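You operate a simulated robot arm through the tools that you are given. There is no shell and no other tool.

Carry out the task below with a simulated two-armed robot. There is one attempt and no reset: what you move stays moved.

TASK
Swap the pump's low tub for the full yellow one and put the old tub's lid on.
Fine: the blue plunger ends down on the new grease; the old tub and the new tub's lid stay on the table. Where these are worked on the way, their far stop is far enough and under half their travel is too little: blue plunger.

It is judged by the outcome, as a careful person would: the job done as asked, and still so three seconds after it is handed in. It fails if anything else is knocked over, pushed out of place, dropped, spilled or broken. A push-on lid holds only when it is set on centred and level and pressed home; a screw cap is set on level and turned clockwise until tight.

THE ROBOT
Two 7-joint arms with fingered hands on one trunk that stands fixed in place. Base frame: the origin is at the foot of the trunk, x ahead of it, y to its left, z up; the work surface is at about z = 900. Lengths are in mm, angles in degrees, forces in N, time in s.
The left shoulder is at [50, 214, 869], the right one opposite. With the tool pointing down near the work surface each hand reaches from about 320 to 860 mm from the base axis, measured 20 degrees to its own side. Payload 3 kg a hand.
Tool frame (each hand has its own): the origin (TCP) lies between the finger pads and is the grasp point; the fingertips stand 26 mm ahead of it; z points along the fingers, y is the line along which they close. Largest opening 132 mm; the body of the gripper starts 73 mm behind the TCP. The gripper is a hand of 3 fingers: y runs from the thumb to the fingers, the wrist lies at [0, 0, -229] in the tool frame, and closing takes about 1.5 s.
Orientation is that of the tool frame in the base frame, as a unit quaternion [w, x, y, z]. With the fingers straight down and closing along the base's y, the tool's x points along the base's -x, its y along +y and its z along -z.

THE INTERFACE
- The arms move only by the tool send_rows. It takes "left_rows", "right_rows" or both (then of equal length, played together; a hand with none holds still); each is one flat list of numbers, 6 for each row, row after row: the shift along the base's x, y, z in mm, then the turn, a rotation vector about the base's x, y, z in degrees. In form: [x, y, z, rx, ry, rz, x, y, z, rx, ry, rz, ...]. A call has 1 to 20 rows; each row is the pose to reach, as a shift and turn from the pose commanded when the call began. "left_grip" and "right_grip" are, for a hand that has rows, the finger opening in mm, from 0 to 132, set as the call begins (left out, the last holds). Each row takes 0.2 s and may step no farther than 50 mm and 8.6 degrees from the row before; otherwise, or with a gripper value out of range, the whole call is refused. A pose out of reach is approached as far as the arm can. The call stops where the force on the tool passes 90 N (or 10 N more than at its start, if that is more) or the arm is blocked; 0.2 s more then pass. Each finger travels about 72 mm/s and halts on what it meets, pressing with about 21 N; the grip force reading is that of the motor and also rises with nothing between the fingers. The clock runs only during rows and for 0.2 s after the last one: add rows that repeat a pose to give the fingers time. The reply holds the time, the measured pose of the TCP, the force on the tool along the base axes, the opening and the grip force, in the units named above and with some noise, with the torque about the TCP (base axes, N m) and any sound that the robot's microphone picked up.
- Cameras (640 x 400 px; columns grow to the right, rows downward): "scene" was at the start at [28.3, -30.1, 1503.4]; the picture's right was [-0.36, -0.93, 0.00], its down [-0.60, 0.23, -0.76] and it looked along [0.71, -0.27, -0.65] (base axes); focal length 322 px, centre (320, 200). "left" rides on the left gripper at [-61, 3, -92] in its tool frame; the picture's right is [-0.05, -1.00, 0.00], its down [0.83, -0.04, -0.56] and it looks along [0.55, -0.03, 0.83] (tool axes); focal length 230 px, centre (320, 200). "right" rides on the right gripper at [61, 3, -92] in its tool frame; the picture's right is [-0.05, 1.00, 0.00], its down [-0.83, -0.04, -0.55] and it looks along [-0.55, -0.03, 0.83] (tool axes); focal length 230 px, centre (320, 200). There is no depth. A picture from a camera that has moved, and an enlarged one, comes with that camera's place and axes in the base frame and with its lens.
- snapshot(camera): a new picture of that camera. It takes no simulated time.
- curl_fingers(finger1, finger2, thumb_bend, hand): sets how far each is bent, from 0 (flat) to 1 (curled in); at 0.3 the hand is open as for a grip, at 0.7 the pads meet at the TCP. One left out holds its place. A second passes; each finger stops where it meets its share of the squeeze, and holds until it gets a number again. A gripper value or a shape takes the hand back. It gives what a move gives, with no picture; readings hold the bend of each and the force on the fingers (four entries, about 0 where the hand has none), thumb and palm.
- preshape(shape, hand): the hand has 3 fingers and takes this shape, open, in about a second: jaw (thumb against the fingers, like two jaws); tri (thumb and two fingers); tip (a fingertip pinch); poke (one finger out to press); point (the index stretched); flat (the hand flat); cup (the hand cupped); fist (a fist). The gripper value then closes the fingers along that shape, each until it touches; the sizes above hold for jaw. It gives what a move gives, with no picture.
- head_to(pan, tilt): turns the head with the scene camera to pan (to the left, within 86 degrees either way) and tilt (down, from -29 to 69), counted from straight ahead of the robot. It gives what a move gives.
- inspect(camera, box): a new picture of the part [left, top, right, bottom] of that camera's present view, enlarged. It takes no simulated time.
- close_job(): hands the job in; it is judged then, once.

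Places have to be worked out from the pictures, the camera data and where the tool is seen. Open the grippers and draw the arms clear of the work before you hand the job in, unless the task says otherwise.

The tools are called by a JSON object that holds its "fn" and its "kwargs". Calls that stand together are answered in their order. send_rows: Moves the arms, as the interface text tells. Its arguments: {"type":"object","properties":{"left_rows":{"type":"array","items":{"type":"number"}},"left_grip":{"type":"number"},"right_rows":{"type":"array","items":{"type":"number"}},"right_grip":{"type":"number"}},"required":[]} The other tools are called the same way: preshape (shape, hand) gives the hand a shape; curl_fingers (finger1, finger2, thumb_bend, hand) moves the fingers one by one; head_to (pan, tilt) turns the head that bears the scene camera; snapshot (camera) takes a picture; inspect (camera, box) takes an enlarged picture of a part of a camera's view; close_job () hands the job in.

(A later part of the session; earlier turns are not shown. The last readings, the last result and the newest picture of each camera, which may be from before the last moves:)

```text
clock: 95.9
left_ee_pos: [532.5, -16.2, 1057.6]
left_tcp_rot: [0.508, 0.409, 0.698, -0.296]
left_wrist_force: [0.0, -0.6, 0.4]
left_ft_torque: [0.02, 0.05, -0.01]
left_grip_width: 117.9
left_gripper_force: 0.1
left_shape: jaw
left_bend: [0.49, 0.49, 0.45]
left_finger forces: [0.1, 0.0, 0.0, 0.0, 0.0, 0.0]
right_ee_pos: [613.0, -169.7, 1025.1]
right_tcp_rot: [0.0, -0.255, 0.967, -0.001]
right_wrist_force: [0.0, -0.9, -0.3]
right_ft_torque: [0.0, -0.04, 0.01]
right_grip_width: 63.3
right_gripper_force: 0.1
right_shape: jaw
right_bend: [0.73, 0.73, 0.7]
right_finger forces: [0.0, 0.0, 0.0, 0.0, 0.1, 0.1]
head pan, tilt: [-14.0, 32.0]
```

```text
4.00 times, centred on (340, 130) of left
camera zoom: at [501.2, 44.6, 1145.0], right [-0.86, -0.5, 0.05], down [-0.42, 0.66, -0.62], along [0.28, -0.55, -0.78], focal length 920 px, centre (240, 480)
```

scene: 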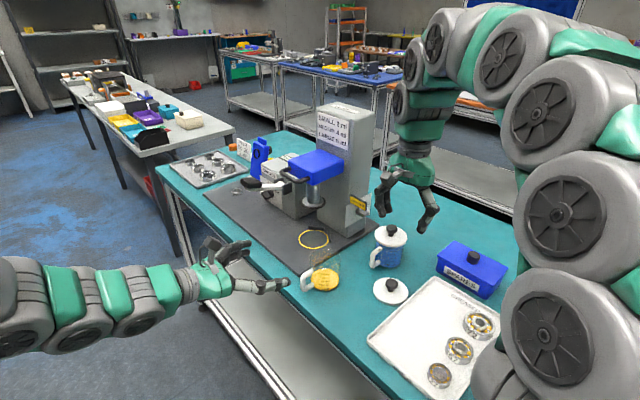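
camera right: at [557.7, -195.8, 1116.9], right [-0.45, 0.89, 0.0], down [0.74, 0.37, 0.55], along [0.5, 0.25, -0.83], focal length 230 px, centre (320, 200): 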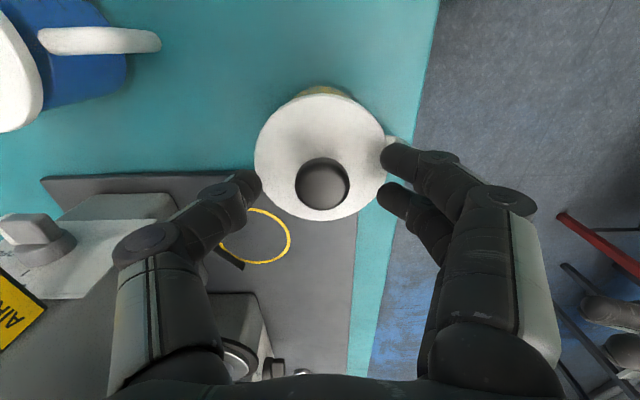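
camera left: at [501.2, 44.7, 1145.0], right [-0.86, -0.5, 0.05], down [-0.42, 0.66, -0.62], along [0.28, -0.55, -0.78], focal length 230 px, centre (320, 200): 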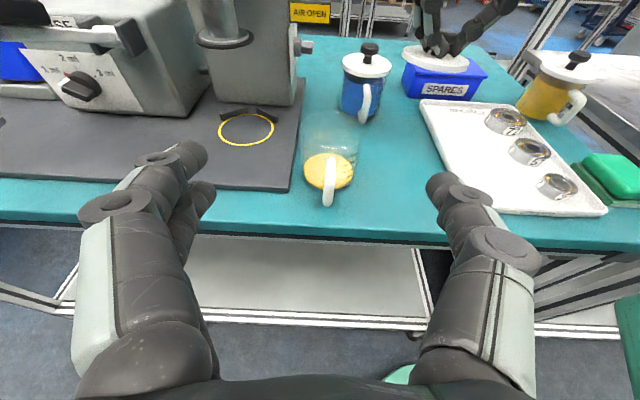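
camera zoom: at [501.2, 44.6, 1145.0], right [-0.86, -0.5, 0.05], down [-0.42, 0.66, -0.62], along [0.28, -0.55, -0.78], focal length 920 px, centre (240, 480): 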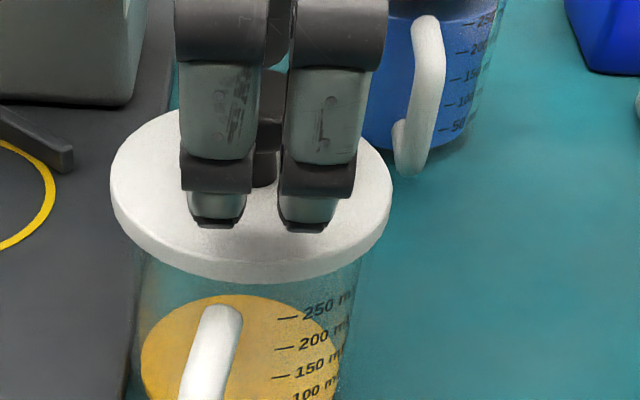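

Released with the lid undisturbed. I raise the hand straight up and check.

{"fn": "send_rows", "kwargs": {"right_rows": [0, 0, 8, 0, 0, 0, 0, 0, 20, 0, 0, 0, 0, 0, 40, 0, 0, 0, 0, 0, 70, 0, 0, 0]}}

{"fn": "inspect", "kwargs": {"camera": "left", "box": [290, 80, 390, 220]}}

{"fn": "inspect", "kwargs": {"camera": "scene", "box": [290, 210, 400, 300]}}

{"fn": "snapshot", "kwargs": {"camera": "right"}}

```text
clock: 96.9
left_ee_pos: [532.9, -16.0, 1056.7]
left_tcp_rot: [0.508, 0.409, 0.698, -0.295]
left_wrist_force: [0.4, 0.1, 0.0]
left_ft_torque: [0.0, -0.02, 0.01]
left_grip_width: 117.9
left_gripper_force: 0.2
left_shape: jaw
left_bend: [0.49, 0.49, 0.45]
left_finger forces: [0.0, 0.1, 0.0, 0.1, 0.0, 0.0]
right_ee_pos: [613.4, -169.4, 1095.0]
right_tcp_rot: [0.0, -0.255, 0.967, 0.001]
right_wrist_force: [0.2, 0.9, 0.0]
right_ft_torque: [-0.02, 0.01, 0.03]
right_grip_width: 63.5
right_gripper_force: 0.1
right_shape: jaw
right_bend: [0.73, 0.73, 0.7]
right_finger forces: [0.0, 0.1, 0.1, 0.0, 0.1, 0.0]
head pan, tilt: [-14.0, 32.0]
```

```text
2.86 times, centred on (340, 150) of left
camera zoom: at [501.2, 44.6, 1144.9], right [-0.86, -0.5, 0.05], down [-0.42, 0.66, -0.62], along [0.28, -0.55, -0.78], focal length 657 px, centre (263, 343)
```

zoom: 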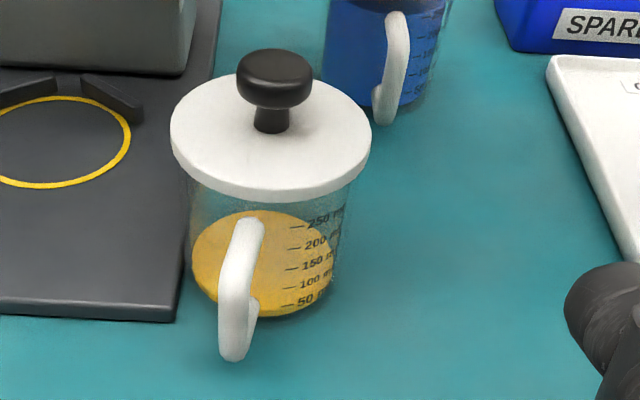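

```text
4.44 times, centred on (345, 255) of scene
camera zoom: at [36.0, -21.3, 1515.9], right [-0.24, -0.97, 0.0], down [-0.51, 0.13, -0.85], along [0.82, -0.21, -0.53], focal length 1429 px, centre (209, -44)
```

zoom: 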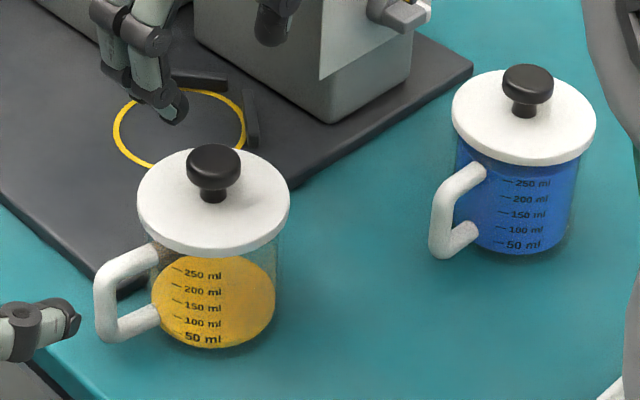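

```text
taken
camera right: at [558.2, -194.9, 1187.0], right [-0.45, 0.89, 0.0], down [0.74, 0.37, 0.55], along [0.5, 0.25, -0.83], focal length 230 px, centre (320, 200)
```

right: 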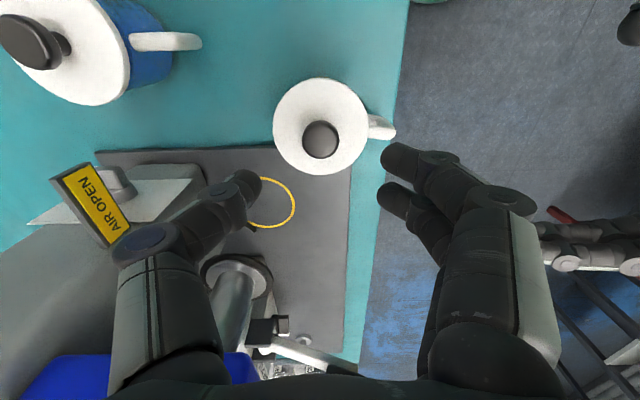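

The old tub's lid is on, centred and level. Now the full yellow tub: I raise the right hand, turn it so it will close across the tub with the handle between thumb and fingers, and travel over there.

{"fn": "send_rows", "kwargs": {"right_rows": [0, 0, 30, 0, 0, 0, -5, -5, 65, 0, 0, 0, -30, -35, 75, 0, 0, -8.2, -58, -72, 80, 0, 0, -16.4, -86, -110, 80, 0, 0, -24.6, -112, -147, 80, 0, 0, -32.8, -138, -185, 80, 0, 0, -41, -164, -222, 80, 0, 0, -49.2, -190, -259, 80, 0, 0, -57.4, -215, -297, 80, 0, 0, -65.6, -240, -333, 80, 0, 0, -73.8, -265, -365, 80, 0, 0, -82, -285, -388, 80, 0, 0, -90, -285, -388, 80, 0, 0, -90], "right_grip": 120}}

{"fn": "snapshot", "kwargs": {"camera": "right"}}

{"fn": "head_to", "kwargs": {"pan": -30, "tilt": 42}}

{"fn": "snapshot", "kwargs": {"camera": "scene"}}

```text
clock: 99.9
left_ee_pos: [533.6, -17.3, 1056.7]
left_tcp_rot: [0.508, 0.409, 0.699, -0.295]
left_wrist_force: [0.5, -0.2, -0.6]
left_ft_torque: [-0.02, 0.01, 0.01]
left_grip_width: 118.1
left_gripper_force: 0.0
left_shape: jaw
left_bend: [0.49, 0.49, 0.45]
left_finger forces: [0.1, 0.1, 0.0, 0.1, 0.1, 0.0]
right_ee_pos: [328.8, -557.1, 1175.7]
right_tcp_rot: [0.0, 0.504, 0.864, -0.001]
right_wrist_force: [-0.3, -0.1, -0.1]
right_ft_torque: [-0.02, 0.0, 0.0]
right_grip_width: 119.7
right_gripper_force: 0.1
right_shape: jaw
right_bend: [0.47, 0.47, 0.43]
right_finger forces: [0.1, 0.0, 0.0, 0.1, 0.0, 0.1]
head pan, tilt: [-14.0, 32.0]
```

```text
taken
camera right: at [302.3, -500.7, 1269.1], right [0.9, 0.45, 0.0], down [0.37, -0.74, 0.55], along [0.25, -0.5, -0.83], focal length 230 px, centre (320, 200)
```

right: 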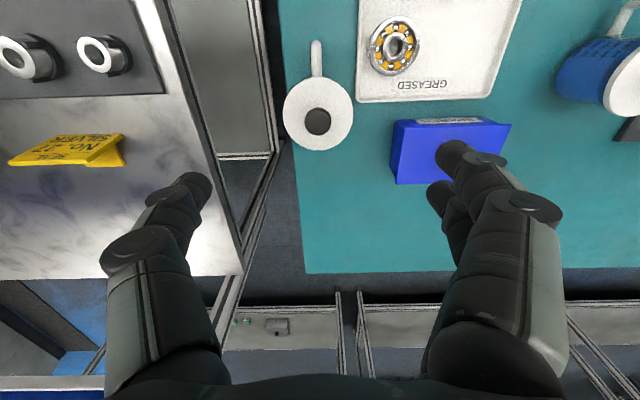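

```text
clock: 100.7
left_ee_pos: [534.4, -16.0, 1058.1]
left_tcp_rot: [0.508, 0.409, 0.698, -0.296]
left_wrist_force: [0.2, 0.1, 0.1]
left_ft_torque: [-0.02, -0.02, -0.02]
left_grip_width: 118.0
left_gripper_force: 0.2
left_shape: jaw
left_bend: [0.49, 0.49, 0.45]
left_finger forces: [0.0, 0.0, 0.0, 0.1, 0.1, 0.0]
right_ee_pos: [330.3, -557.4, 1176.3]
right_tcp_rot: [-0.001, 0.504, 0.864, 0.001]
right_wrist_force: [0.7, 0.2, 0.1]
right_ft_torque: [0.01, 0.05, 0.06]
right_grip_width: 119.7
right_gripper_force: 0.0
right_shape: jaw
right_bend: [0.47, 0.47, 0.43]
right_finger forces: [0.0, 0.1, 0.0, 0.0, 0.0, 0.0]
head pan, tilt: [-30.0, 42.0]
```

```text
taken
```

scene: 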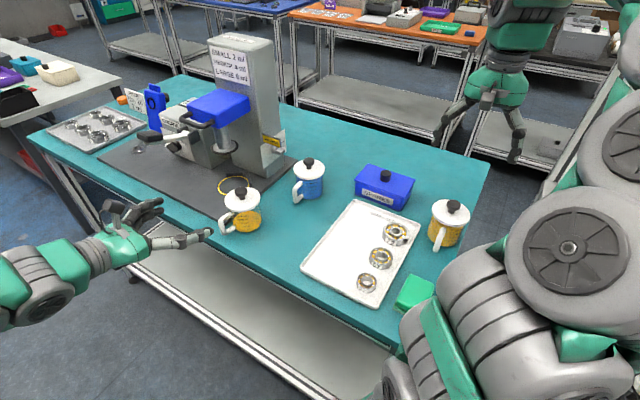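

The handle points the right way for this grasp and the knob reads about (330,-562). I zoom in for the exact place of the yellow tub.

{"fn": "inspect", "kwargs": {"camera": "right", "box": [260, 30, 380, 170]}}

{"fn": "inspect", "kwargs": {"camera": "scene", "box": [410, 180, 490, 270]}}

```text
2.86 times, centred on (320, 100) of right
camera zoom: at [302.5, -500.6, 1269.1], right [0.89, 0.45, 0.0], down [0.37, -0.74, 0.55], along [0.25, -0.5, -0.83], focal length 657 px, centre (320, 486)
```

zoom: 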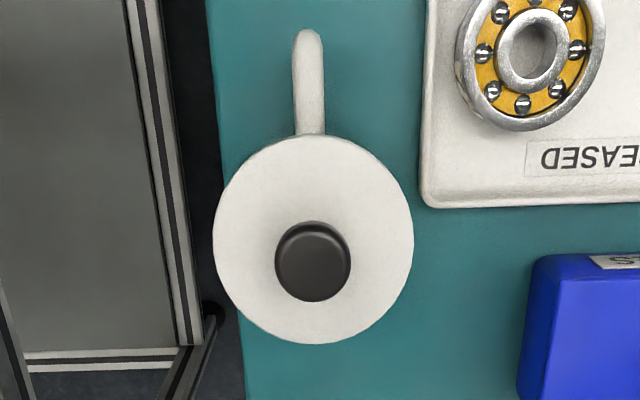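

```text
4.44 times, centred on (450, 225) of scene
camera zoom: at [21.6, -41.4, 1500.8], right [-0.5, -0.87, 0.0], down [-0.58, 0.33, -0.74], along [0.64, -0.37, -0.67], focal length 1429 px, centre (-258, 89)
```

zoom: 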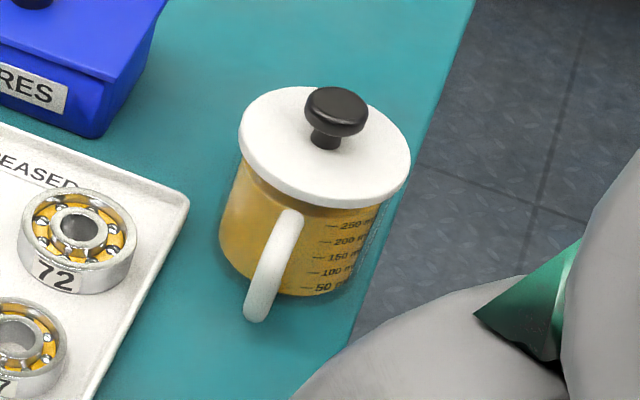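

Two views put the yellow tub's centre at about (328,-560.5), its knob top near z 1014. I descend around it with the fingers wide open, stopping with the palm just above the knob.

{"fn": "send_rows", "kwargs": {"right_rows": [-2, -3.1, -40, 0, 0, 0, -2, -3.1, -80, 0, 0, 0, -2, -3.1, -120, 0, 0, 0, -2, -3.1, -150, 0, 0, 0, -2, -3.1, -150, 0, 0, 0]}}

{"fn": "snapshot", "kwargs": {"camera": "right"}}

{"fn": "inspect", "kwargs": {"camera": "scene", "box": [400, 120, 540, 280]}}

```text
clock: 101.9
left_ee_pos: [534.6, -16.2, 1057.3]
left_tcp_rot: [0.509, 0.409, 0.698, -0.296]
left_wrist_force: [-0.7, -0.5, 0.8]
left_ft_torque: [0.0, 0.0, -0.02]
left_grip_width: 118.1
left_gripper_force: 0.1
left_shape: jaw
left_bend: [0.49, 0.49, 0.45]
left_finger forces: [0.0, 0.0, 0.1, 0.0, 0.0, 0.0]
right_ee_pos: [325.2, -560.8, 1021.9]
right_tcp_rot: [0.0, 0.504, 0.864, -0.001]
right_wrist_force: [0.7, -0.2, 0.3]
right_ft_torque: [-0.01, 0.0, 0.02]
right_grip_width: 119.7
right_gripper_force: 0.1
right_shape: jaw
right_bend: [0.47, 0.47, 0.43]
right_finger forces: [0.0, 0.0, 0.1, 0.0, 0.1, 0.0]
head pan, tilt: [-30.0, 42.0]
```

```text
taken
camera right: at [298.4, -504.3, 1114.7], right [0.89, 0.45, 0.0], down [0.37, -0.74, 0.56], along [0.25, -0.5, -0.83], focal length 230 px, centre (320, 200)
```

right: 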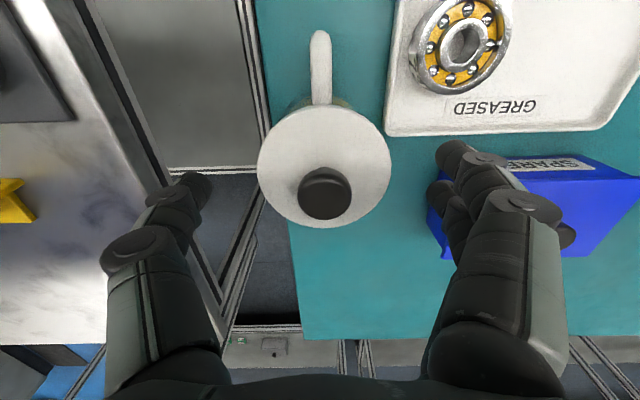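

```text
2.50 times, centred on (470, 200) of scene
camera zoom: at [21.5, -41.4, 1500.8], right [-0.5, -0.87, 0.0], down [-0.58, 0.33, -0.74], along [0.64, -0.37, -0.67], focal length 804 px, centre (-55, 200)
```

zoom: 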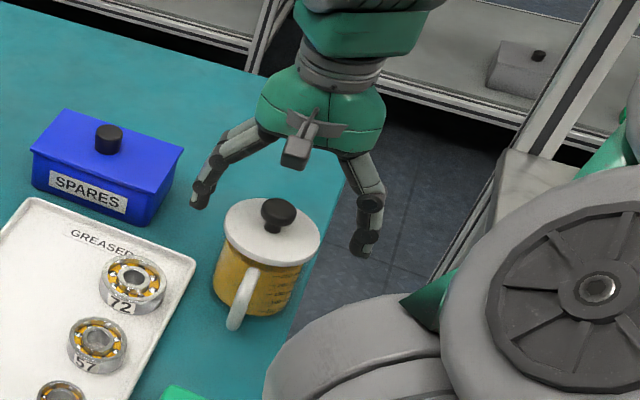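

The tub is centred to about 2 mm, and the spares box is more than 30 mm from the fingers. I correct and descend to gripping height.

{"fn": "send_rows", "kwargs": {"right_rows": [2.3, 0, -20, 0, 0, 0, 2.3, 0, -40, 0, 0, 0, 2.3, 0, -55, 0, 0, 0, 2.3, 0, -66, 0, 0, 0, 2.3, 0, -66, 0, 0, 0]}}

{"fn": "snapshot", "kwargs": {"camera": "right"}}

{"fn": "inspect", "kwargs": {"camera": "scene", "box": [400, 120, 540, 280]}}

```text
clock: 103.1
left_ee_pos: [532.2, -16.8, 1059.0]
left_tcp_rot: [0.508, 0.409, 0.698, -0.296]
left_wrist_force: [-0.4, 0.1, 1.0]
left_ft_torque: [-0.01, -0.02, 0.01]
left_grip_width: 118.0
left_gripper_force: 0.0
left_shape: jaw
left_bend: [0.49, 0.49, 0.45]
left_finger forces: [0.0, 0.0, 0.0, 0.0, 0.0, 0.0]
right_ee_pos: [328.7, -560.9, 958.1]
right_tcp_rot: [0.0, 0.504, 0.864, 0.0]
right_wrist_force: [-0.4, -0.3, -0.6]
right_ft_torque: [0.02, 0.01, 0.02]
right_grip_width: 119.9
right_gripper_force: 0.0
right_shape: jaw
right_bend: [0.47, 0.47, 0.43]
right_finger forces: [0.1, 0.0, 0.1, 0.0, 0.0, 0.0]
head pan, tilt: [-30.0, 42.0]
```

```text
taken
camera right: at [301.1, -505.2, 1050.2], right [0.89, 0.45, 0.0], down [0.37, -0.74, 0.56], along [0.25, -0.5, -0.83], focal length 230 px, centre (320, 200)
```

right: 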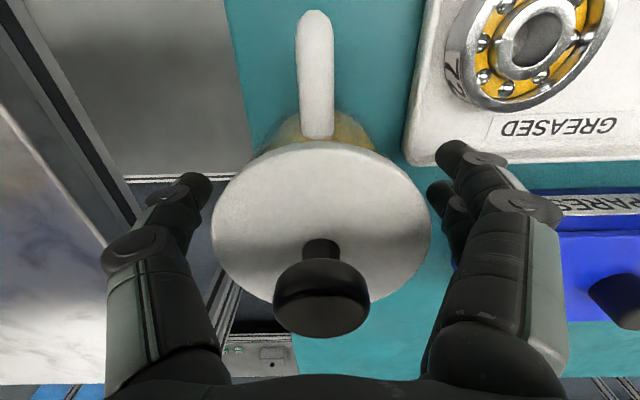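

```text
2.50 times, centred on (470, 200) of scene
camera zoom: at [21.5, -41.4, 1500.8], right [-0.5, -0.87, 0.0], down [-0.58, 0.33, -0.74], along [0.64, -0.37, -0.67], focal length 804 px, centre (-55, 200)
```

zoom: 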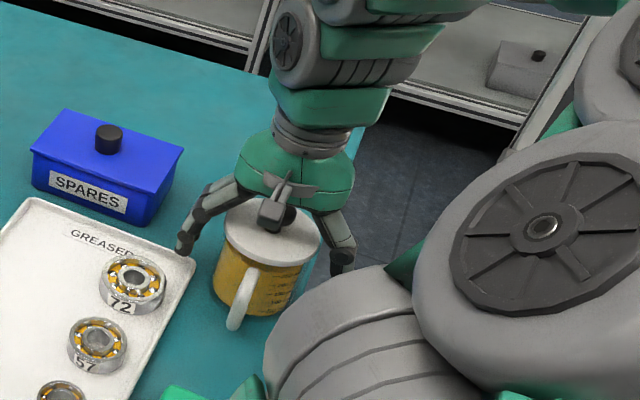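

The fingers straddle the tub below its lid. I close on the body.

{"fn": "send_rows", "kwargs": {"right_rows": [0, 0, 0, 0, 0, 0, 0, 0, 0, 0, 0, 0, 0, 0, 0, 0, 0, 0, 0, 0, 0, 0, 0, 0, 0, 0, 0, 0, 0, 0, 0, 0, 0, 0, 0, 0], "right_grip": 30}}

{"fn": "snapshot", "kwargs": {"camera": "right"}}

{"fn": "inspect", "kwargs": {"camera": "scene", "box": [400, 120, 540, 280]}}

```text
clock: 104.5
left_ee_pos: [532.3, -16.4, 1057.0]
left_tcp_rot: [0.508, 0.409, 0.698, -0.296]
left_wrist_force: [0.3, -0.9, 0.1]
left_ft_torque: [-0.02, -0.01, 0.01]
left_grip_width: 117.8
left_gripper_force: 0.0
left_shape: jaw
left_bend: [0.49, 0.49, 0.45]
left_finger forces: [0.1, 0.0, 0.0, 0.1, 0.0, 0.1]
right_ee_pos: [328.5, -561.2, 957.8]
right_tcp_rot: [0.001, 0.503, 0.864, 0.0]
right_wrist_force: [0.0, 0.4, 0.6]
right_ft_torque: [0.0, 0.0, 0.01]
right_grip_width: 68.2
right_gripper_force: 20.9
right_shape: jaw
right_bend: [0.73, 0.72, 0.7]
right_finger forces: [9.7, 9.4, 0.0, 0.0, 17.3, 0.0]
head pan, tilt: [-30.0, 42.0]
```

```text
taken
camera right: at [301.1, -505.1, 1050.4], right [0.89, 0.45, 0.0], down [0.37, -0.74, 0.55], along [0.25, -0.5, -0.83], focal length 230 px, centre (320, 200)
```

right: 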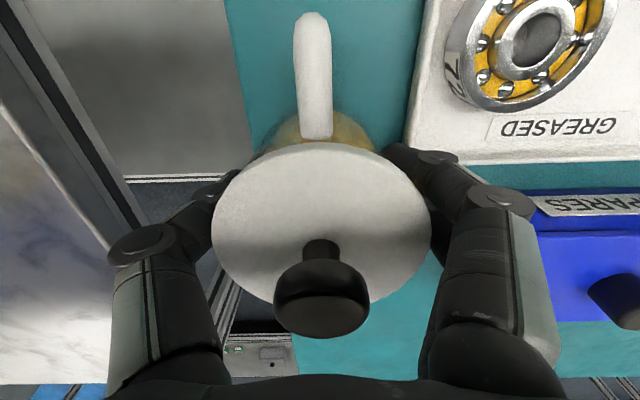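

```text
2.50 times, centred on (470, 200) of scene
camera zoom: at [21.5, -41.4, 1500.8], right [-0.5, -0.87, 0.0], down [-0.58, 0.33, -0.74], along [0.64, -0.37, -0.67], focal length 804 px, centre (-55, 200)
```

zoom: 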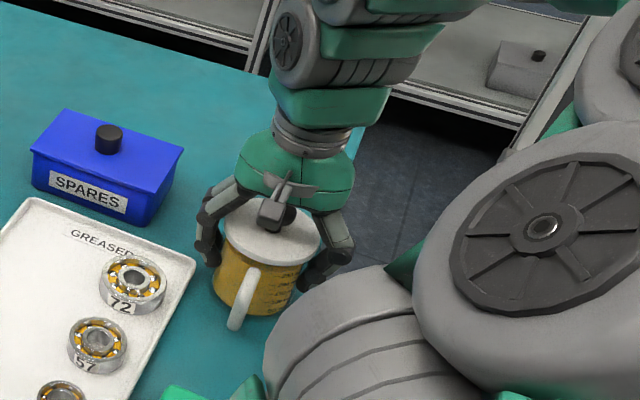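

Firm hold, with the tub unmoved. I lift it a little and check for slip.

{"fn": "send_rows", "kwargs": {"right_rows": [0, 0, 5, 0, 0, 0, 0, 0, 12, 0, 0, 0, 0, 0, 20, 0, 0, 0, 0, 0, 20, 0, 0, 0, 0, 0, 20, 0, 0, 0]}}

{"fn": "snapshot", "kwargs": {"camera": "right"}}

{"fn": "inspect", "kwargs": {"camera": "scene", "box": [400, 120, 540, 280]}}

```text
clock: 105.7
left_ee_pos: [532.4, -16.2, 1058.3]
left_tcp_rot: [0.508, 0.409, 0.698, -0.295]
left_wrist_force: [-0.4, -0.3, -0.4]
left_ft_torque: [0.02, -0.02, 0.02]
left_grip_width: 118.0
left_gripper_force: 0.0
left_shape: jaw
left_bend: [0.49, 0.49, 0.45]
left_finger forces: [0.1, 0.0, 0.0, 0.0, 0.1, 0.0]
right_ee_pos: [328.2, -559.8, 977.1]
right_tcp_rot: [0.0, 0.504, 0.864, 0.0]
right_wrist_force: [0.0, 0.3, -3.1]
right_ft_torque: [0.02, 0.03, 0.04]
right_grip_width: 68.3
right_gripper_force: 20.9
right_shape: jaw
right_bend: [0.73, 0.72, 0.7]
right_finger forces: [9.8, 9.6, 0.0, 0.0, 17.3, 0.0]
head pan, tilt: [-30.0, 42.0]
```

```text
taken
camera right: at [300.3, -504.2, 1070.3], right [0.89, 0.45, 0.0], down [0.37, -0.74, 0.55], along [0.25, -0.5, -0.83], focal length 230 px, centre (320, 200)
```

right: 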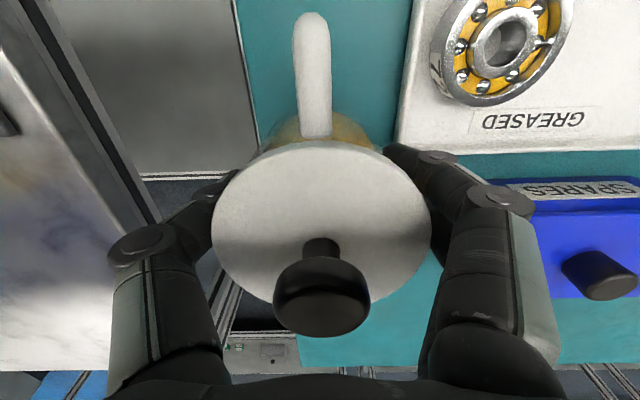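

```text
2.50 times, centred on (470, 200) of scene
camera zoom: at [21.5, -41.4, 1500.8], right [-0.5, -0.87, 0.0], down [-0.58, 0.33, -0.74], along [0.64, -0.37, -0.67], focal length 804 px, centre (-55, 200)
```

zoom: 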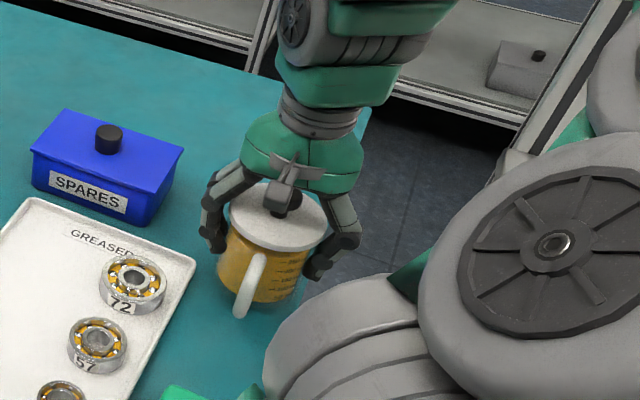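

It holds well (about 3 N of weight). I raise it and carry it to a staging spot near (525,-283), where the left hand can hold it.

{"fn": "send_rows", "kwargs": {"right_rows": [0, 0, 20, 0, 0, 0, 0, 0, 45, 0, 0, 0, 5, 7, 70, 0, 0, 0, 20, 28, 85, 0, 0, 0, 40, 57, 85, 0, 0, 0, 60, 85, 85, 0, 0, 0, 81, 114, 85, 0, 0, 0, 102, 144, 85, 0, 0, 0, 123, 174, 85, 0, 0, 0, 144, 203, 85, 0, 0, 0, 163, 231, 85, 0, 0, 0, 180, 255, 85, 0, 0, 0, 191, 270, 85, 0, 0, 0, 196.6, 277.6, 85, 0, 0, 0, 196.6, 277.6, 85, 0, 0, 0]}}

{"fn": "snapshot", "kwargs": {"camera": "right"}}

{"fn": "head_to", "kwargs": {"pan": -18, "tilt": 38}}

{"fn": "snapshot", "kwargs": {"camera": "scene"}}

{"fn": "snapshot", "kwargs": {"camera": "left"}}

```text
clock: 108.9
left_ee_pos: [532.6, -16.2, 1057.2]
left_tcp_rot: [0.507, 0.409, 0.698, -0.296]
left_wrist_force: [0.0, 0.2, 0.5]
left_ft_torque: [-0.01, 0.03, -0.01]
left_grip_width: 117.8
left_gripper_force: 0.1
left_shape: jaw
left_bend: [0.49, 0.49, 0.45]
left_finger forces: [0.0, 0.0, 0.0, 0.0, 0.0, 0.0]
right_ee_pos: [525.1, -285.2, 1062.7]
right_tcp_rot: [0.0, 0.504, 0.864, 0.0]
right_wrist_force: [0.1, -0.3, -3.9]
right_ft_torque: [-0.03, -0.04, 0.02]
right_grip_width: 68.1
right_gripper_force: 20.8
right_shape: jaw
right_bend: [0.73, 0.72, 0.7]
right_finger forces: [10.0, 9.9, 0.0, 0.1, 17.2, 0.0]
head pan, tilt: [-30.0, 42.0]
```

```text
taken
camera right: at [497.4, -227.6, 1155.8], right [0.89, 0.45, 0.0], down [0.37, -0.74, 0.56], along [0.25, -0.5, -0.83], focal length 230 px, centre (320, 200)
```

right: 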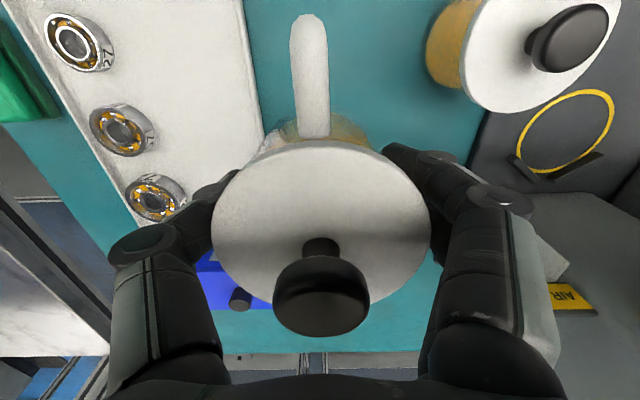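

```text
clock: 109.6
left_ee_pos: [533.0, -16.7, 1058.0]
left_tcp_rot: [0.508, 0.409, 0.698, -0.296]
left_wrist_force: [-0.7, 0.1, 0.2]
left_ft_torque: [-0.01, -0.01, -0.01]
left_grip_width: 117.9
left_gripper_force: 0.0
left_shape: jaw
left_bend: [0.49, 0.49, 0.45]
left_finger forces: [0.0, 0.1, 0.0, 0.0, 0.0, 0.0]
right_ee_pos: [524.0, -283.8, 1063.6]
right_tcp_rot: [-0.001, 0.503, 0.864, 0.001]
right_wrist_force: [0.0, 0.1, -3.4]
right_ft_torque: [0.0, -0.01, 0.01]
right_grip_width: 67.8
right_gripper_force: 20.5
right_shape: jaw
right_bend: [0.73, 0.72, 0.7]
right_finger forces: [10.1, 9.9, 0.1, 0.0, 17.3, 0.0]
head pan, tilt: [-18.0, 38.0]
```

```text
taken
```

scene: 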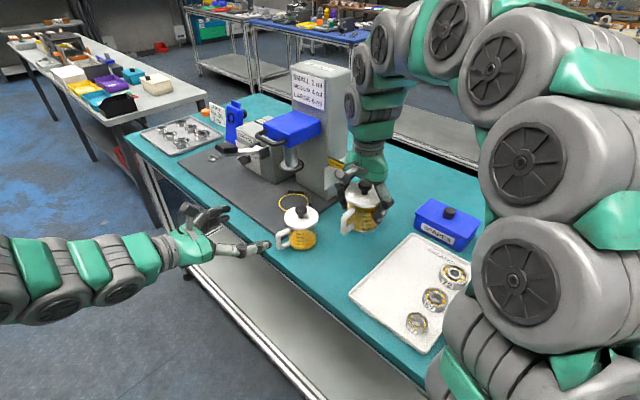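

```text
taken
camera left: at [501.2, 44.6, 1145.0], right [-0.86, -0.5, 0.05], down [-0.42, 0.66, -0.62], along [0.28, -0.55, -0.78], focal length 230 px, centre (320, 200)
```

left: 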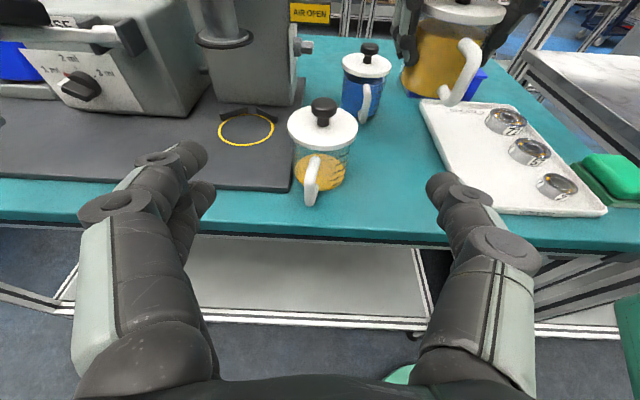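

The tub hangs over the staging spot. I lower it, slowing for the last millimetres.

{"fn": "send_rows", "kwargs": {"right_rows": [0, 0, -25, 0, 0, 0, 0, 0, -50, 0, 0, 0, 0, 0, -72, 0, 0, 0, 0, 0, -88, 0, 0, 0, 0, 0, -98, 0, 0, 0, 0, 0, -100, 0, 0, 0, 0, 0, -100, 0, 0, 0]}}

{"fn": "send_rows", "kwargs": {"right_rows": [0, 0, -1.5, 0, 0, 0, 0, 0, -3, 0, 0, 0, 0, 0, -3, 0, 0, 0]}}

{"fn": "send_rows", "kwargs": {"right_rows": [0, 0, -1, 0, 0, 0, 0, 0, -2, 0, 0, 0, 0, 0, -2, 0, 0, 0]}}

```text
clock: 111.2
left_ee_pos: [533.1, -16.2, 1058.6]
left_tcp_rot: [0.509, 0.409, 0.698, -0.296]
left_wrist_force: [-0.5, -0.4, 0.8]
left_ft_torque: [0.02, 0.01, -0.01]
left_grip_width: 118.0
left_gripper_force: 0.1
left_shape: jaw
left_bend: [0.49, 0.49, 0.45]
left_finger forces: [0.0, 0.0, 0.0, 0.0, 0.0, 0.0]
right_ee_pos: [523.0, -282.6, 962.7]
right_tcp_rot: [0.0, 0.504, 0.864, 0.0]
right_wrist_force: [-0.4, -0.5, -3.1]
right_ft_torque: [-0.01, 0.03, 0.0]
right_grip_width: 67.6
right_gripper_force: 21.3
right_shape: jaw
right_bend: [0.73, 0.72, 0.7]
right_finger forces: [10.0, 10.0, 0.0, 0.0, 17.0, 0.1]
head pan, tilt: [-18.0, 38.0]
```

```text
clock: 112.0
left_ee_pos: [532.8, -16.1, 1057.4]
left_tcp_rot: [0.508, 0.409, 0.698, -0.296]
left_wrist_force: [-0.5, -0.7, 0.6]
left_ft_torque: [0.0, 0.0, -0.01]
left_grip_width: 117.9
left_gripper_force: 0.0
left_shape: jaw
left_bend: [0.49, 0.49, 0.45]
left_finger forces: [0.0, 0.0, 0.0, 0.0, 0.1, 0.1]
right_ee_pos: [523.8, -283.0, 959.5]
right_tcp_rot: [0.0, 0.504, 0.864, -0.001]
right_wrist_force: [0.7, 0.2, -3.7]
right_ft_torque: [-0.02, -0.01, -0.02]
right_grip_width: 67.7
right_gripper_force: 21.7
right_shape: jaw
right_bend: [0.73, 0.72, 0.7]
right_finger forces: [10.0, 10.1, 0.1, 0.1, 17.2, 0.0]
head pan, tilt: [-18.0, 38.0]
```

```text
clock: 112.8
left_ee_pos: [533.1, -16.2, 1058.0]
left_tcp_rot: [0.508, 0.409, 0.698, -0.296]
left_wrist_force: [0.0, -0.9, 0.0]
left_ft_torque: [0.03, 0.0, 0.0]
left_grip_width: 117.6
left_gripper_force: 0.0
left_shape: jaw
left_bend: [0.49, 0.49, 0.45]
left_finger forces: [0.0, 0.1, 0.1, 0.0, 0.0, 0.0]
right_ee_pos: [524.1, -282.5, 958.6]
right_tcp_rot: [0.0, 0.503, 0.864, -0.001]
right_wrist_force: [1.2, -1.4, -0.6]
right_ft_torque: [-0.01, -0.01, 0.02]
right_grip_width: 67.4
right_gripper_force: 21.1
right_shape: jaw
right_bend: [0.73, 0.72, 0.7]
right_finger forces: [10.2, 10.0, 0.0, 0.1, 17.2, 0.1]
head pan, tilt: [-18.0, 38.0]
```

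The tub is just touching down. I settle it 1 mm more, open the right hand, and lift clear above the knob.

{"fn": "send_rows", "kwargs": {"right_rows": [0, 0, -1, 0, 0, 0, 0, 0, -1, 0, 0, 0]}}

{"fn": "send_rows", "kwargs": {"right_rows": [0, 0, 0, 0, 0, 0, 0, 0, 0, 0, 0, 0, 0, 0, 0, 0, 0, 0, 0, 0, 0, 0, 0, 0, 0, 0, 0, 0, 0, 0], "right_grip": 110}}

{"fn": "snapshot", "kwargs": {"camera": "right"}}

{"fn": "inspect", "kwargs": {"camera": "scene", "box": [260, 150, 420, 270]}}

```text
clock: 113.4
left_ee_pos: [533.5, -16.1, 1057.6]
left_tcp_rot: [0.508, 0.409, 0.698, -0.296]
left_wrist_force: [-0.6, -0.1, 0.2]
left_ft_torque: [0.0, 0.02, 0.02]
left_grip_width: 117.8
left_gripper_force: 0.0
left_shape: jaw
left_bend: [0.49, 0.49, 0.45]
left_finger forces: [0.0, 0.1, 0.1, 0.0, 0.0, 0.0]
right_ee_pos: [524.9, -282.7, 957.4]
right_tcp_rot: [0.0, 0.504, 0.864, 0.0]
right_wrist_force: [0.1, -0.4, 8.1]
right_ft_torque: [0.04, -0.01, -0.03]
right_grip_width: 67.2
right_gripper_force: 20.5
right_shape: jaw
right_bend: [0.73, 0.72, 0.7]
right_finger forces: [11.0, 10.7, 0.0, 0.0, 18.4, 0.0]
head pan, tilt: [-18.0, 38.0]
```

```text
clock: 114.6
left_ee_pos: [533.5, -16.8, 1057.7]
left_tcp_rot: [0.508, 0.409, 0.698, -0.296]
left_wrist_force: [0.9, -0.5, -0.6]
left_ft_torque: [0.0, 0.0, -0.01]
left_grip_width: 118.0
left_gripper_force: 0.0
left_shape: jaw
left_bend: [0.49, 0.49, 0.45]
left_finger forces: [0.0, 0.1, 0.0, 0.1, 0.0, 0.0]
right_ee_pos: [524.8, -282.9, 957.9]
right_tcp_rot: [0.0, 0.504, 0.863, 0.0]
right_wrist_force: [0.7, -1.3, 0.7]
right_ft_torque: [-0.04, -0.01, -0.02]
right_grip_width: 109.6
right_gripper_force: 0.0
right_shape: jaw
right_bend: [0.56, 0.56, 0.52]
right_finger forces: [0.1, 0.1, 0.1, 0.1, 0.1, 0.0]
head pan, tilt: [-18.0, 38.0]
```

```text
taken
camera right: at [496.9, -226.2, 1049.7], right [0.89, 0.45, 0.0], down [0.37, -0.74, 0.55], along [0.25, -0.5, -0.83], focal length 230 px, centre (320, 200)
```

right: 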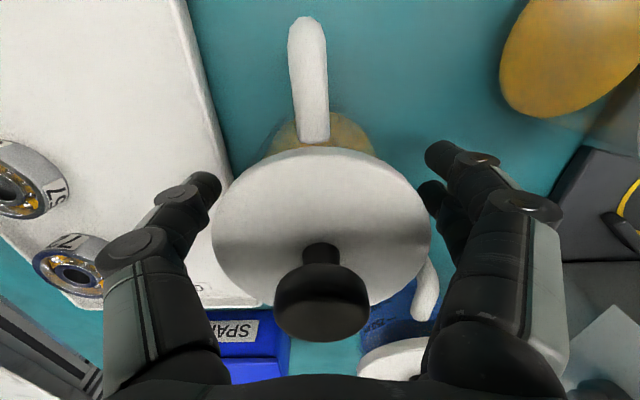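

```text
3.33 times, centred on (340, 210) of scene
camera zoom: at [31.2, -26.3, 1506.7], right [-0.31, -0.95, 0.0], down [-0.59, 0.19, -0.79], along [0.75, -0.24, -0.62], focal length 1072 px, centre (253, 167)
```

zoom: 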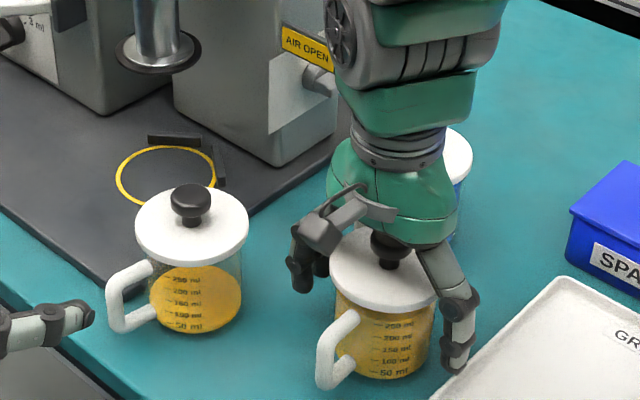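

The yellow tub stands free at about (524,-282). I raise the right hand well above it, then bring in the left hand from the front to hold the tub.

{"fn": "send_rows", "kwargs": {"right_rows": [0, 0, 15, 0, 0, 0, 0, 0, 40, 0, 0, 0, 0, 0, 75, 0, 0, 0, 0, 0, 115, 0, 0, 0, 0, 0, 155, 0, 0, 0, 0, 0, 195, 0, 0, 0]}}

{"fn": "snapshot", "kwargs": {"camera": "right"}}

{"fn": "inspect", "kwargs": {"camera": "left", "box": [360, 20, 480, 140]}}

{"fn": "inspect", "kwargs": {"camera": "scene", "box": [310, 190, 410, 280]}}

```text
clock: 116.0
left_ee_pos: [533.0, -16.8, 1057.2]
left_tcp_rot: [0.509, 0.408, 0.698, -0.295]
left_wrist_force: [0.8, -0.7, 0.0]
left_ft_torque: [-0.02, 0.01, 0.0]
left_grip_width: 117.8
left_gripper_force: 0.1
left_shape: jaw
left_bend: [0.49, 0.49, 0.45]
left_finger forces: [0.1, 0.1, 0.1, 0.0, 0.0, 0.0]
right_ee_pos: [523.3, -283.9, 1152.9]
right_tcp_rot: [0.0, 0.504, 0.864, 0.0]
right_wrist_force: [0.3, -0.5, 0.0]
right_ft_torque: [0.02, -0.02, 0.02]
right_grip_width: 109.6
right_gripper_force: 0.1
right_shape: jaw
right_bend: [0.56, 0.56, 0.52]
right_finger forces: [0.0, 0.0, 0.0, 0.0, 0.1, 0.1]
head pan, tilt: [-18.0, 38.0]
```

```text
taken
camera right: at [496.1, -226.7, 1245.0], right [0.89, 0.45, 0.0], down [0.37, -0.74, 0.56], along [0.25, -0.5, -0.83], focal length 230 px, centre (320, 200)
```

right: 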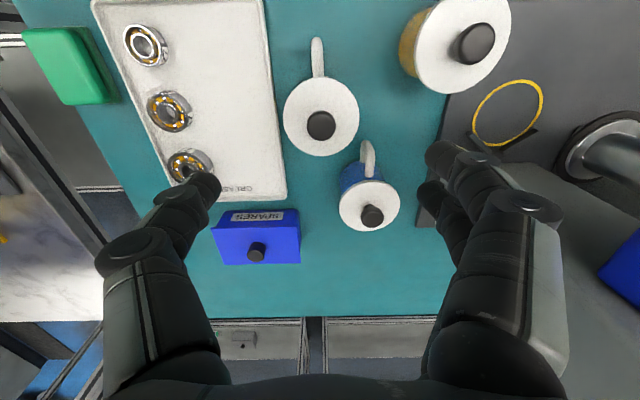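

```text
3.33 times, centred on (420, 80) of left
camera zoom: at [501.2, 44.6, 1145.0], right [-0.86, -0.5, 0.05], down [-0.42, 0.66, -0.62], along [0.28, -0.55, -0.78], focal length 767 px, centre (-13, 600)
```

zoom: 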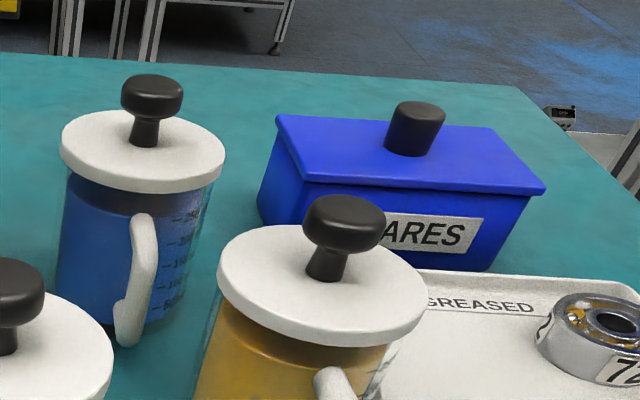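

```text
4.44 times, centred on (360, 235) of scene
camera zoom: at [31.2, -26.3, 1506.7], right [-0.31, -0.95, 0.0], down [-0.59, 0.19, -0.79], along [0.75, -0.24, -0.62], focal length 1429 px, centre (142, 44)
```

zoom: 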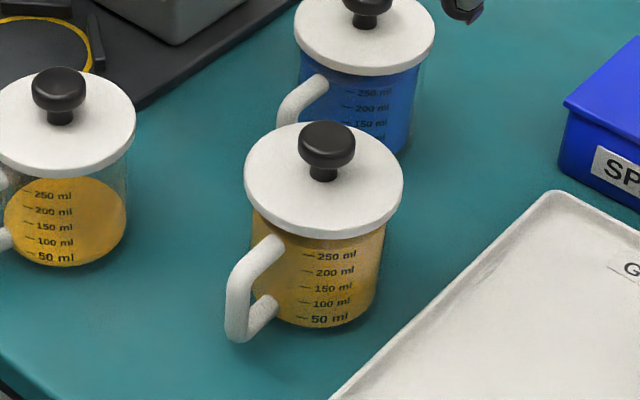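

The lid centre reads (525.5,-282), consistent with the release. The left arm is too folded for a straight approach there, so I move the right hand aside, bring the left hand over the tub high up, and then lower it around the tub.

{"fn": "send_rows", "kwargs": {"left_rows": [0, -5, 20, 0, 0, 0, 0, -35, 32, 0, 0, 0, -2, -75, 34, 0, 0, 0, -4, -115, 34, 0, 0, 0, -6, -155, 34, 0, 0, 0, -9, -195, 34, 0, 0, 0, -12, -230, 34, 0, 0, 0, -15, -253, 34, 0, 0, 0, -15, -253, 34, 0, 0, 0], "right_rows": [10, -18, 10, 0, 0, 0, 20, -35, 20, 0, 0, 0, 30, -52, 30, 0, 0, 0, 40, -70, 40, 0, 0, 0, 40, -70, 40, 0, 0, 0, 40, -70, 40, 0, 0, 0, 40, -70, 40, 0, 0, 0, 40, -70, 40, 0, 0, 0, 40, -70, 40, 0, 0, 0], "left_grip": 114, "right_grip": 64}}

{"fn": "snapshot", "kwargs": {"camera": "left"}}

{"fn": "snapshot", "kwargs": {"camera": "scene"}}

{"fn": "snapshot", "kwargs": {"camera": "right"}}

```text
clock: 118.0
left_ee_pos: [517.0, -269.7, 1093.5]
left_tcp_rot: [0.508, 0.409, 0.697, -0.297]
left_wrist_force: [-0.9, 0.8, -0.1]
left_ft_torque: [-0.03, 0.01, 0.0]
left_grip_width: 113.9
left_gripper_force: 0.1
left_shape: jaw
left_bend: [0.52, 0.52, 0.48]
left_finger forces: [0.1, 0.0, 0.0, 0.0, 0.1, 0.0]
right_ee_pos: [565.0, -352.9, 1192.7]
right_tcp_rot: [0.0, 0.504, 0.864, 0.0]
right_wrist_force: [0.2, -0.8, 0.7]
right_ft_torque: [0.01, -0.02, 0.02]
right_grip_width: 64.7
right_gripper_force: 0.1
right_shape: jaw
right_bend: [0.73, 0.73, 0.7]
right_finger forces: [0.0, 0.0, 0.0, 0.0, 0.0, 0.0]
head pan, tilt: [-18.0, 38.0]
```

```text
taken
camera left: at [484.9, -208.2, 1180.5], right [-0.86, -0.5, 0.05], down [-0.42, 0.66, -0.62], along [0.28, -0.55, -0.78], focal length 230 px, centre (320, 200)
```

left: 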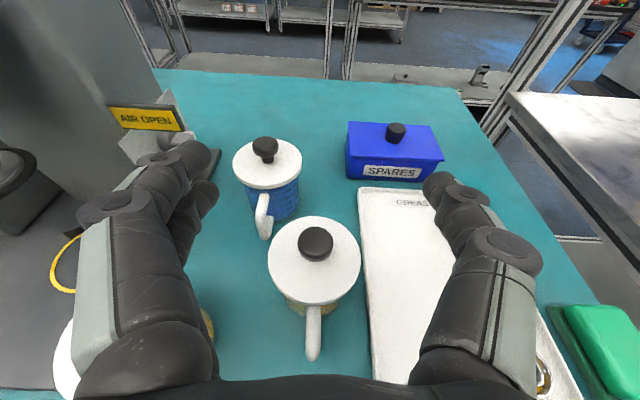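

```text
taken
```

scene: 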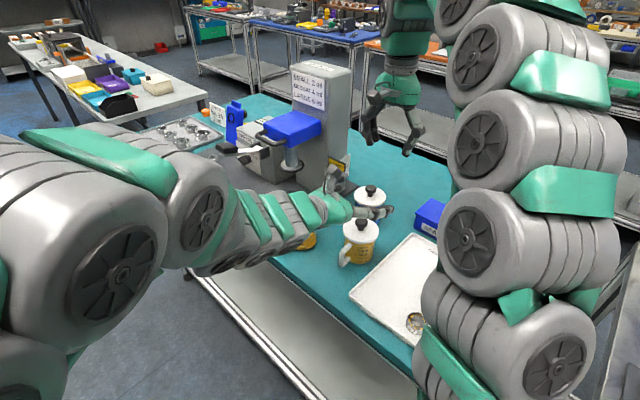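

```text
taken
camera right: at [537.3, -296.7, 1284.4], right [0.89, 0.45, 0.0], down [0.37, -0.74, 0.55], along [0.25, -0.5, -0.83], focal length 230 px, centre (320, 200)
```

right: 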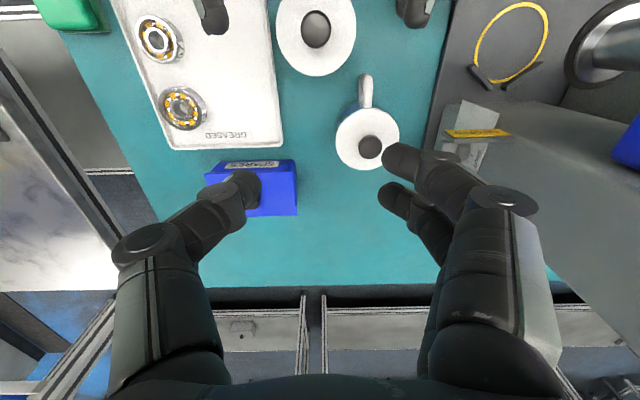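

The left hand is centred over the tub, with the handle toward the palm. I lower it around the tub to gripping height.

{"fn": "send_rows", "kwargs": {"left_rows": [0, 1, -30, 0, 0, 0, 0, 2, -60, 0, 0, 0, 0, 2, -85, 0, 0, 0, 0, 2, -105, 0, 0, 0, 0, 2, -105, 0, 0, 0]}}

{"fn": "snapshot", "kwargs": {"camera": "left"}}

{"fn": "inspect", "kwargs": {"camera": "scene", "box": [270, 150, 430, 280]}}

```text
clock: 119.2
left_ee_pos: [516.7, -267.0, 988.1]
left_tcp_rot: [0.507, 0.41, 0.698, -0.296]
left_wrist_force: [0.1, 0.8, -0.2]
left_ft_torque: [0.01, 0.0, 0.03]
left_grip_width: 114.1
left_gripper_force: 0.1
left_shape: jaw
left_bend: [0.52, 0.52, 0.48]
left_finger forces: [0.0, 0.0, 0.0, 0.1, 0.0, 0.0]
right_ee_pos: [564.2, -353.3, 1192.3]
right_tcp_rot: [0.0, 0.504, 0.864, 0.0]
right_wrist_force: [-0.2, 0.4, 0.5]
right_ft_torque: [0.02, 0.0, 0.0]
right_grip_width: 64.9
right_gripper_force: 0.0
right_shape: jaw
right_bend: [0.73, 0.73, 0.7]
right_finger forces: [0.1, 0.1, 0.0, 0.1, 0.0, 0.1]
head pan, tilt: [-18.0, 38.0]
```

```text
taken
camera left: at [486.1, -205.8, 1075.4], right [-0.86, -0.5, 0.05], down [-0.42, 0.66, -0.62], along [0.28, -0.55, -0.78], focal length 230 px, centre (320, 200)
```

left: 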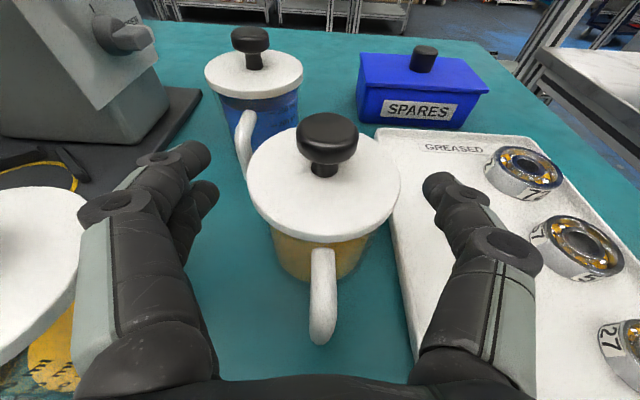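

```text
3.08 times, centred on (350, 215) of scene
camera zoom: at [31.2, -26.3, 1506.7], right [-0.31, -0.95, 0.0], down [-0.59, 0.19, -0.79], along [0.75, -0.24, -0.62], focal length 989 px, centre (228, 154)
```

zoom: 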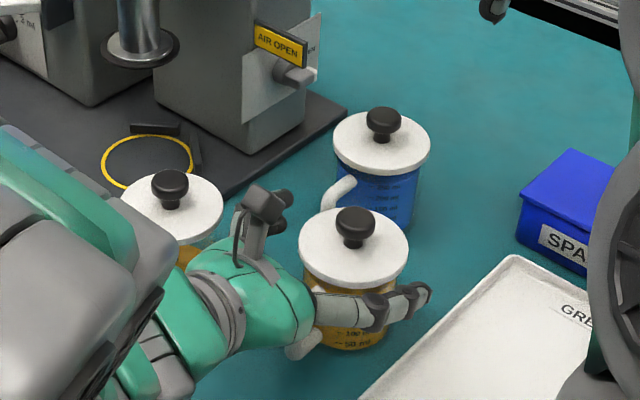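

There is clear space all round; the nearest is the old lid, about 18 mm from the finger base. I lower the last 45 mm.

{"fn": "send_rows", "kwargs": {"left_rows": [0, 0, -15, 0, 0, 0, 0, 0, -30, 0, 0, 0, 0, 0, -40, 0, 0, 0, 0, 0, -45, 0, 0, 0, 0, 0, -45, 0, 0, 0]}}

{"fn": "snapshot", "kwargs": {"camera": "left"}}

{"fn": "inspect", "kwargs": {"camera": "scene", "box": [270, 150, 430, 280]}}

```text
clock: 120.4
left_ee_pos: [516.9, -266.4, 942.4]
left_tcp_rot: [0.508, 0.409, 0.699, -0.295]
left_wrist_force: [0.7, 0.0, -0.4]
left_ft_torque: [-0.01, 0.02, 0.03]
left_grip_width: 114.2
left_gripper_force: 0.1
left_shape: jaw
left_bend: [0.52, 0.52, 0.48]
left_finger forces: [0.1, 0.0, 0.0, 0.0, 0.0, 0.1]
right_ee_pos: [564.6, -353.7, 1192.0]
right_tcp_rot: [0.0, 0.504, 0.864, 0.001]
right_wrist_force: [0.4, -0.3, 0.6]
right_ft_torque: [0.0, 0.01, -0.02]
right_grip_width: 64.5
right_gripper_force: 0.2
right_shape: jaw
right_bend: [0.73, 0.73, 0.7]
right_finger forces: [0.0, 0.0, 0.0, 0.0, 0.0, 0.0]
head pan, tilt: [-18.0, 38.0]
```

```text
taken
camera left: at [485.1, -205.5, 1029.4], right [-0.86, -0.5, 0.05], down [-0.42, 0.66, -0.62], along [0.28, -0.55, -0.78], focal length 230 px, centre (320, 200)
```

left: 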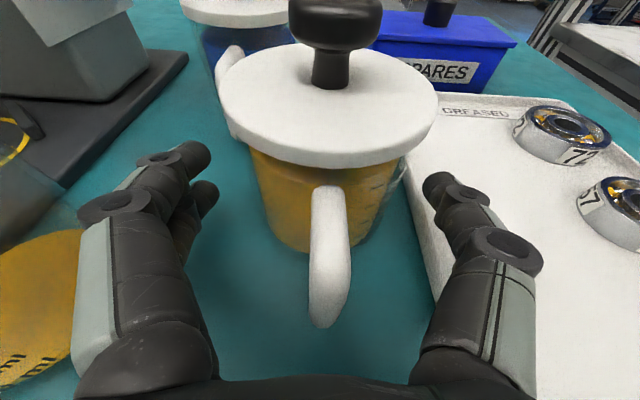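

```text
3.08 times, centred on (350, 215) of scene
camera zoom: at [31.2, -26.3, 1506.7], right [-0.31, -0.95, 0.0], down [-0.59, 0.19, -0.79], along [0.75, -0.24, -0.62], focal length 989 px, centre (228, 154)
```

zoom: 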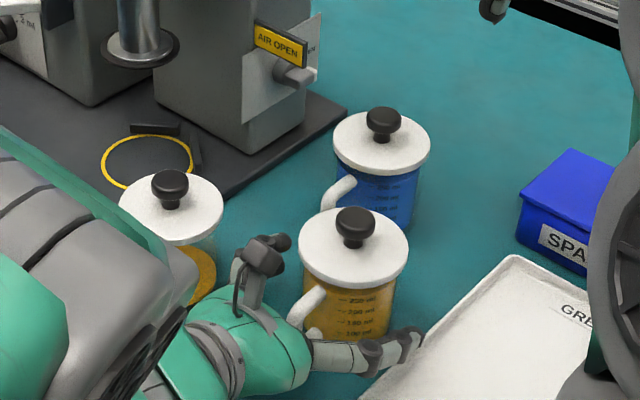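

Comparing with the picture of the old tub in the hand, this tub sits about 16 mm further from the palm. I move in by that much so it will sit in the hand exactly as the old tub did.

{"fn": "send_rows", "kwargs": {"left_rows": [2.2, -4.9, 0, 0, 0, 0, 4.4, -9.7, 0, 0, 0, 0, 6.6, -14.6, 0, 0, 0, 0, 6.6, -14.6, 0, 0, 0, 0]}}

{"fn": "snapshot", "kwargs": {"camera": "left"}}

```text
clock: 121.4
left_ee_pos: [522.5, -282.4, 942.7]
left_tcp_rot: [0.509, 0.409, 0.698, -0.296]
left_wrist_force: [0.0, 0.7, 0.5]
left_ft_torque: [0.0, 0.02, -0.03]
left_grip_width: 114.1
left_gripper_force: 0.0
left_shape: jaw
left_bend: [0.52, 0.52, 0.48]
left_finger forces: [0.0, 0.0, 0.1, 0.1, 0.0, 0.0]
right_ee_pos: [564.3, -353.4, 1191.4]
right_tcp_rot: [0.0, 0.504, 0.864, 0.0]
right_wrist_force: [-0.6, -1.0, -1.2]
right_ft_torque: [-0.02, 0.0, -0.02]
right_grip_width: 64.8
right_gripper_force: 0.0
right_shape: jaw
right_bend: [0.73, 0.73, 0.7]
right_finger forces: [0.0, 0.0, 0.1, 0.0, 0.0, 0.0]
head pan, tilt: [-18.0, 38.0]
```

```text
taken
camera left: at [491.5, -220.1, 1029.4], right [-0.86, -0.5, 0.05], down [-0.42, 0.66, -0.62], along [0.28, -0.55, -0.78], focal length 230 px, centre (320, 200)
```

left: 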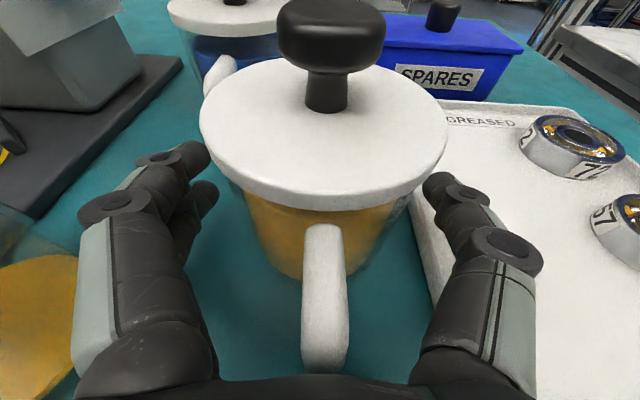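

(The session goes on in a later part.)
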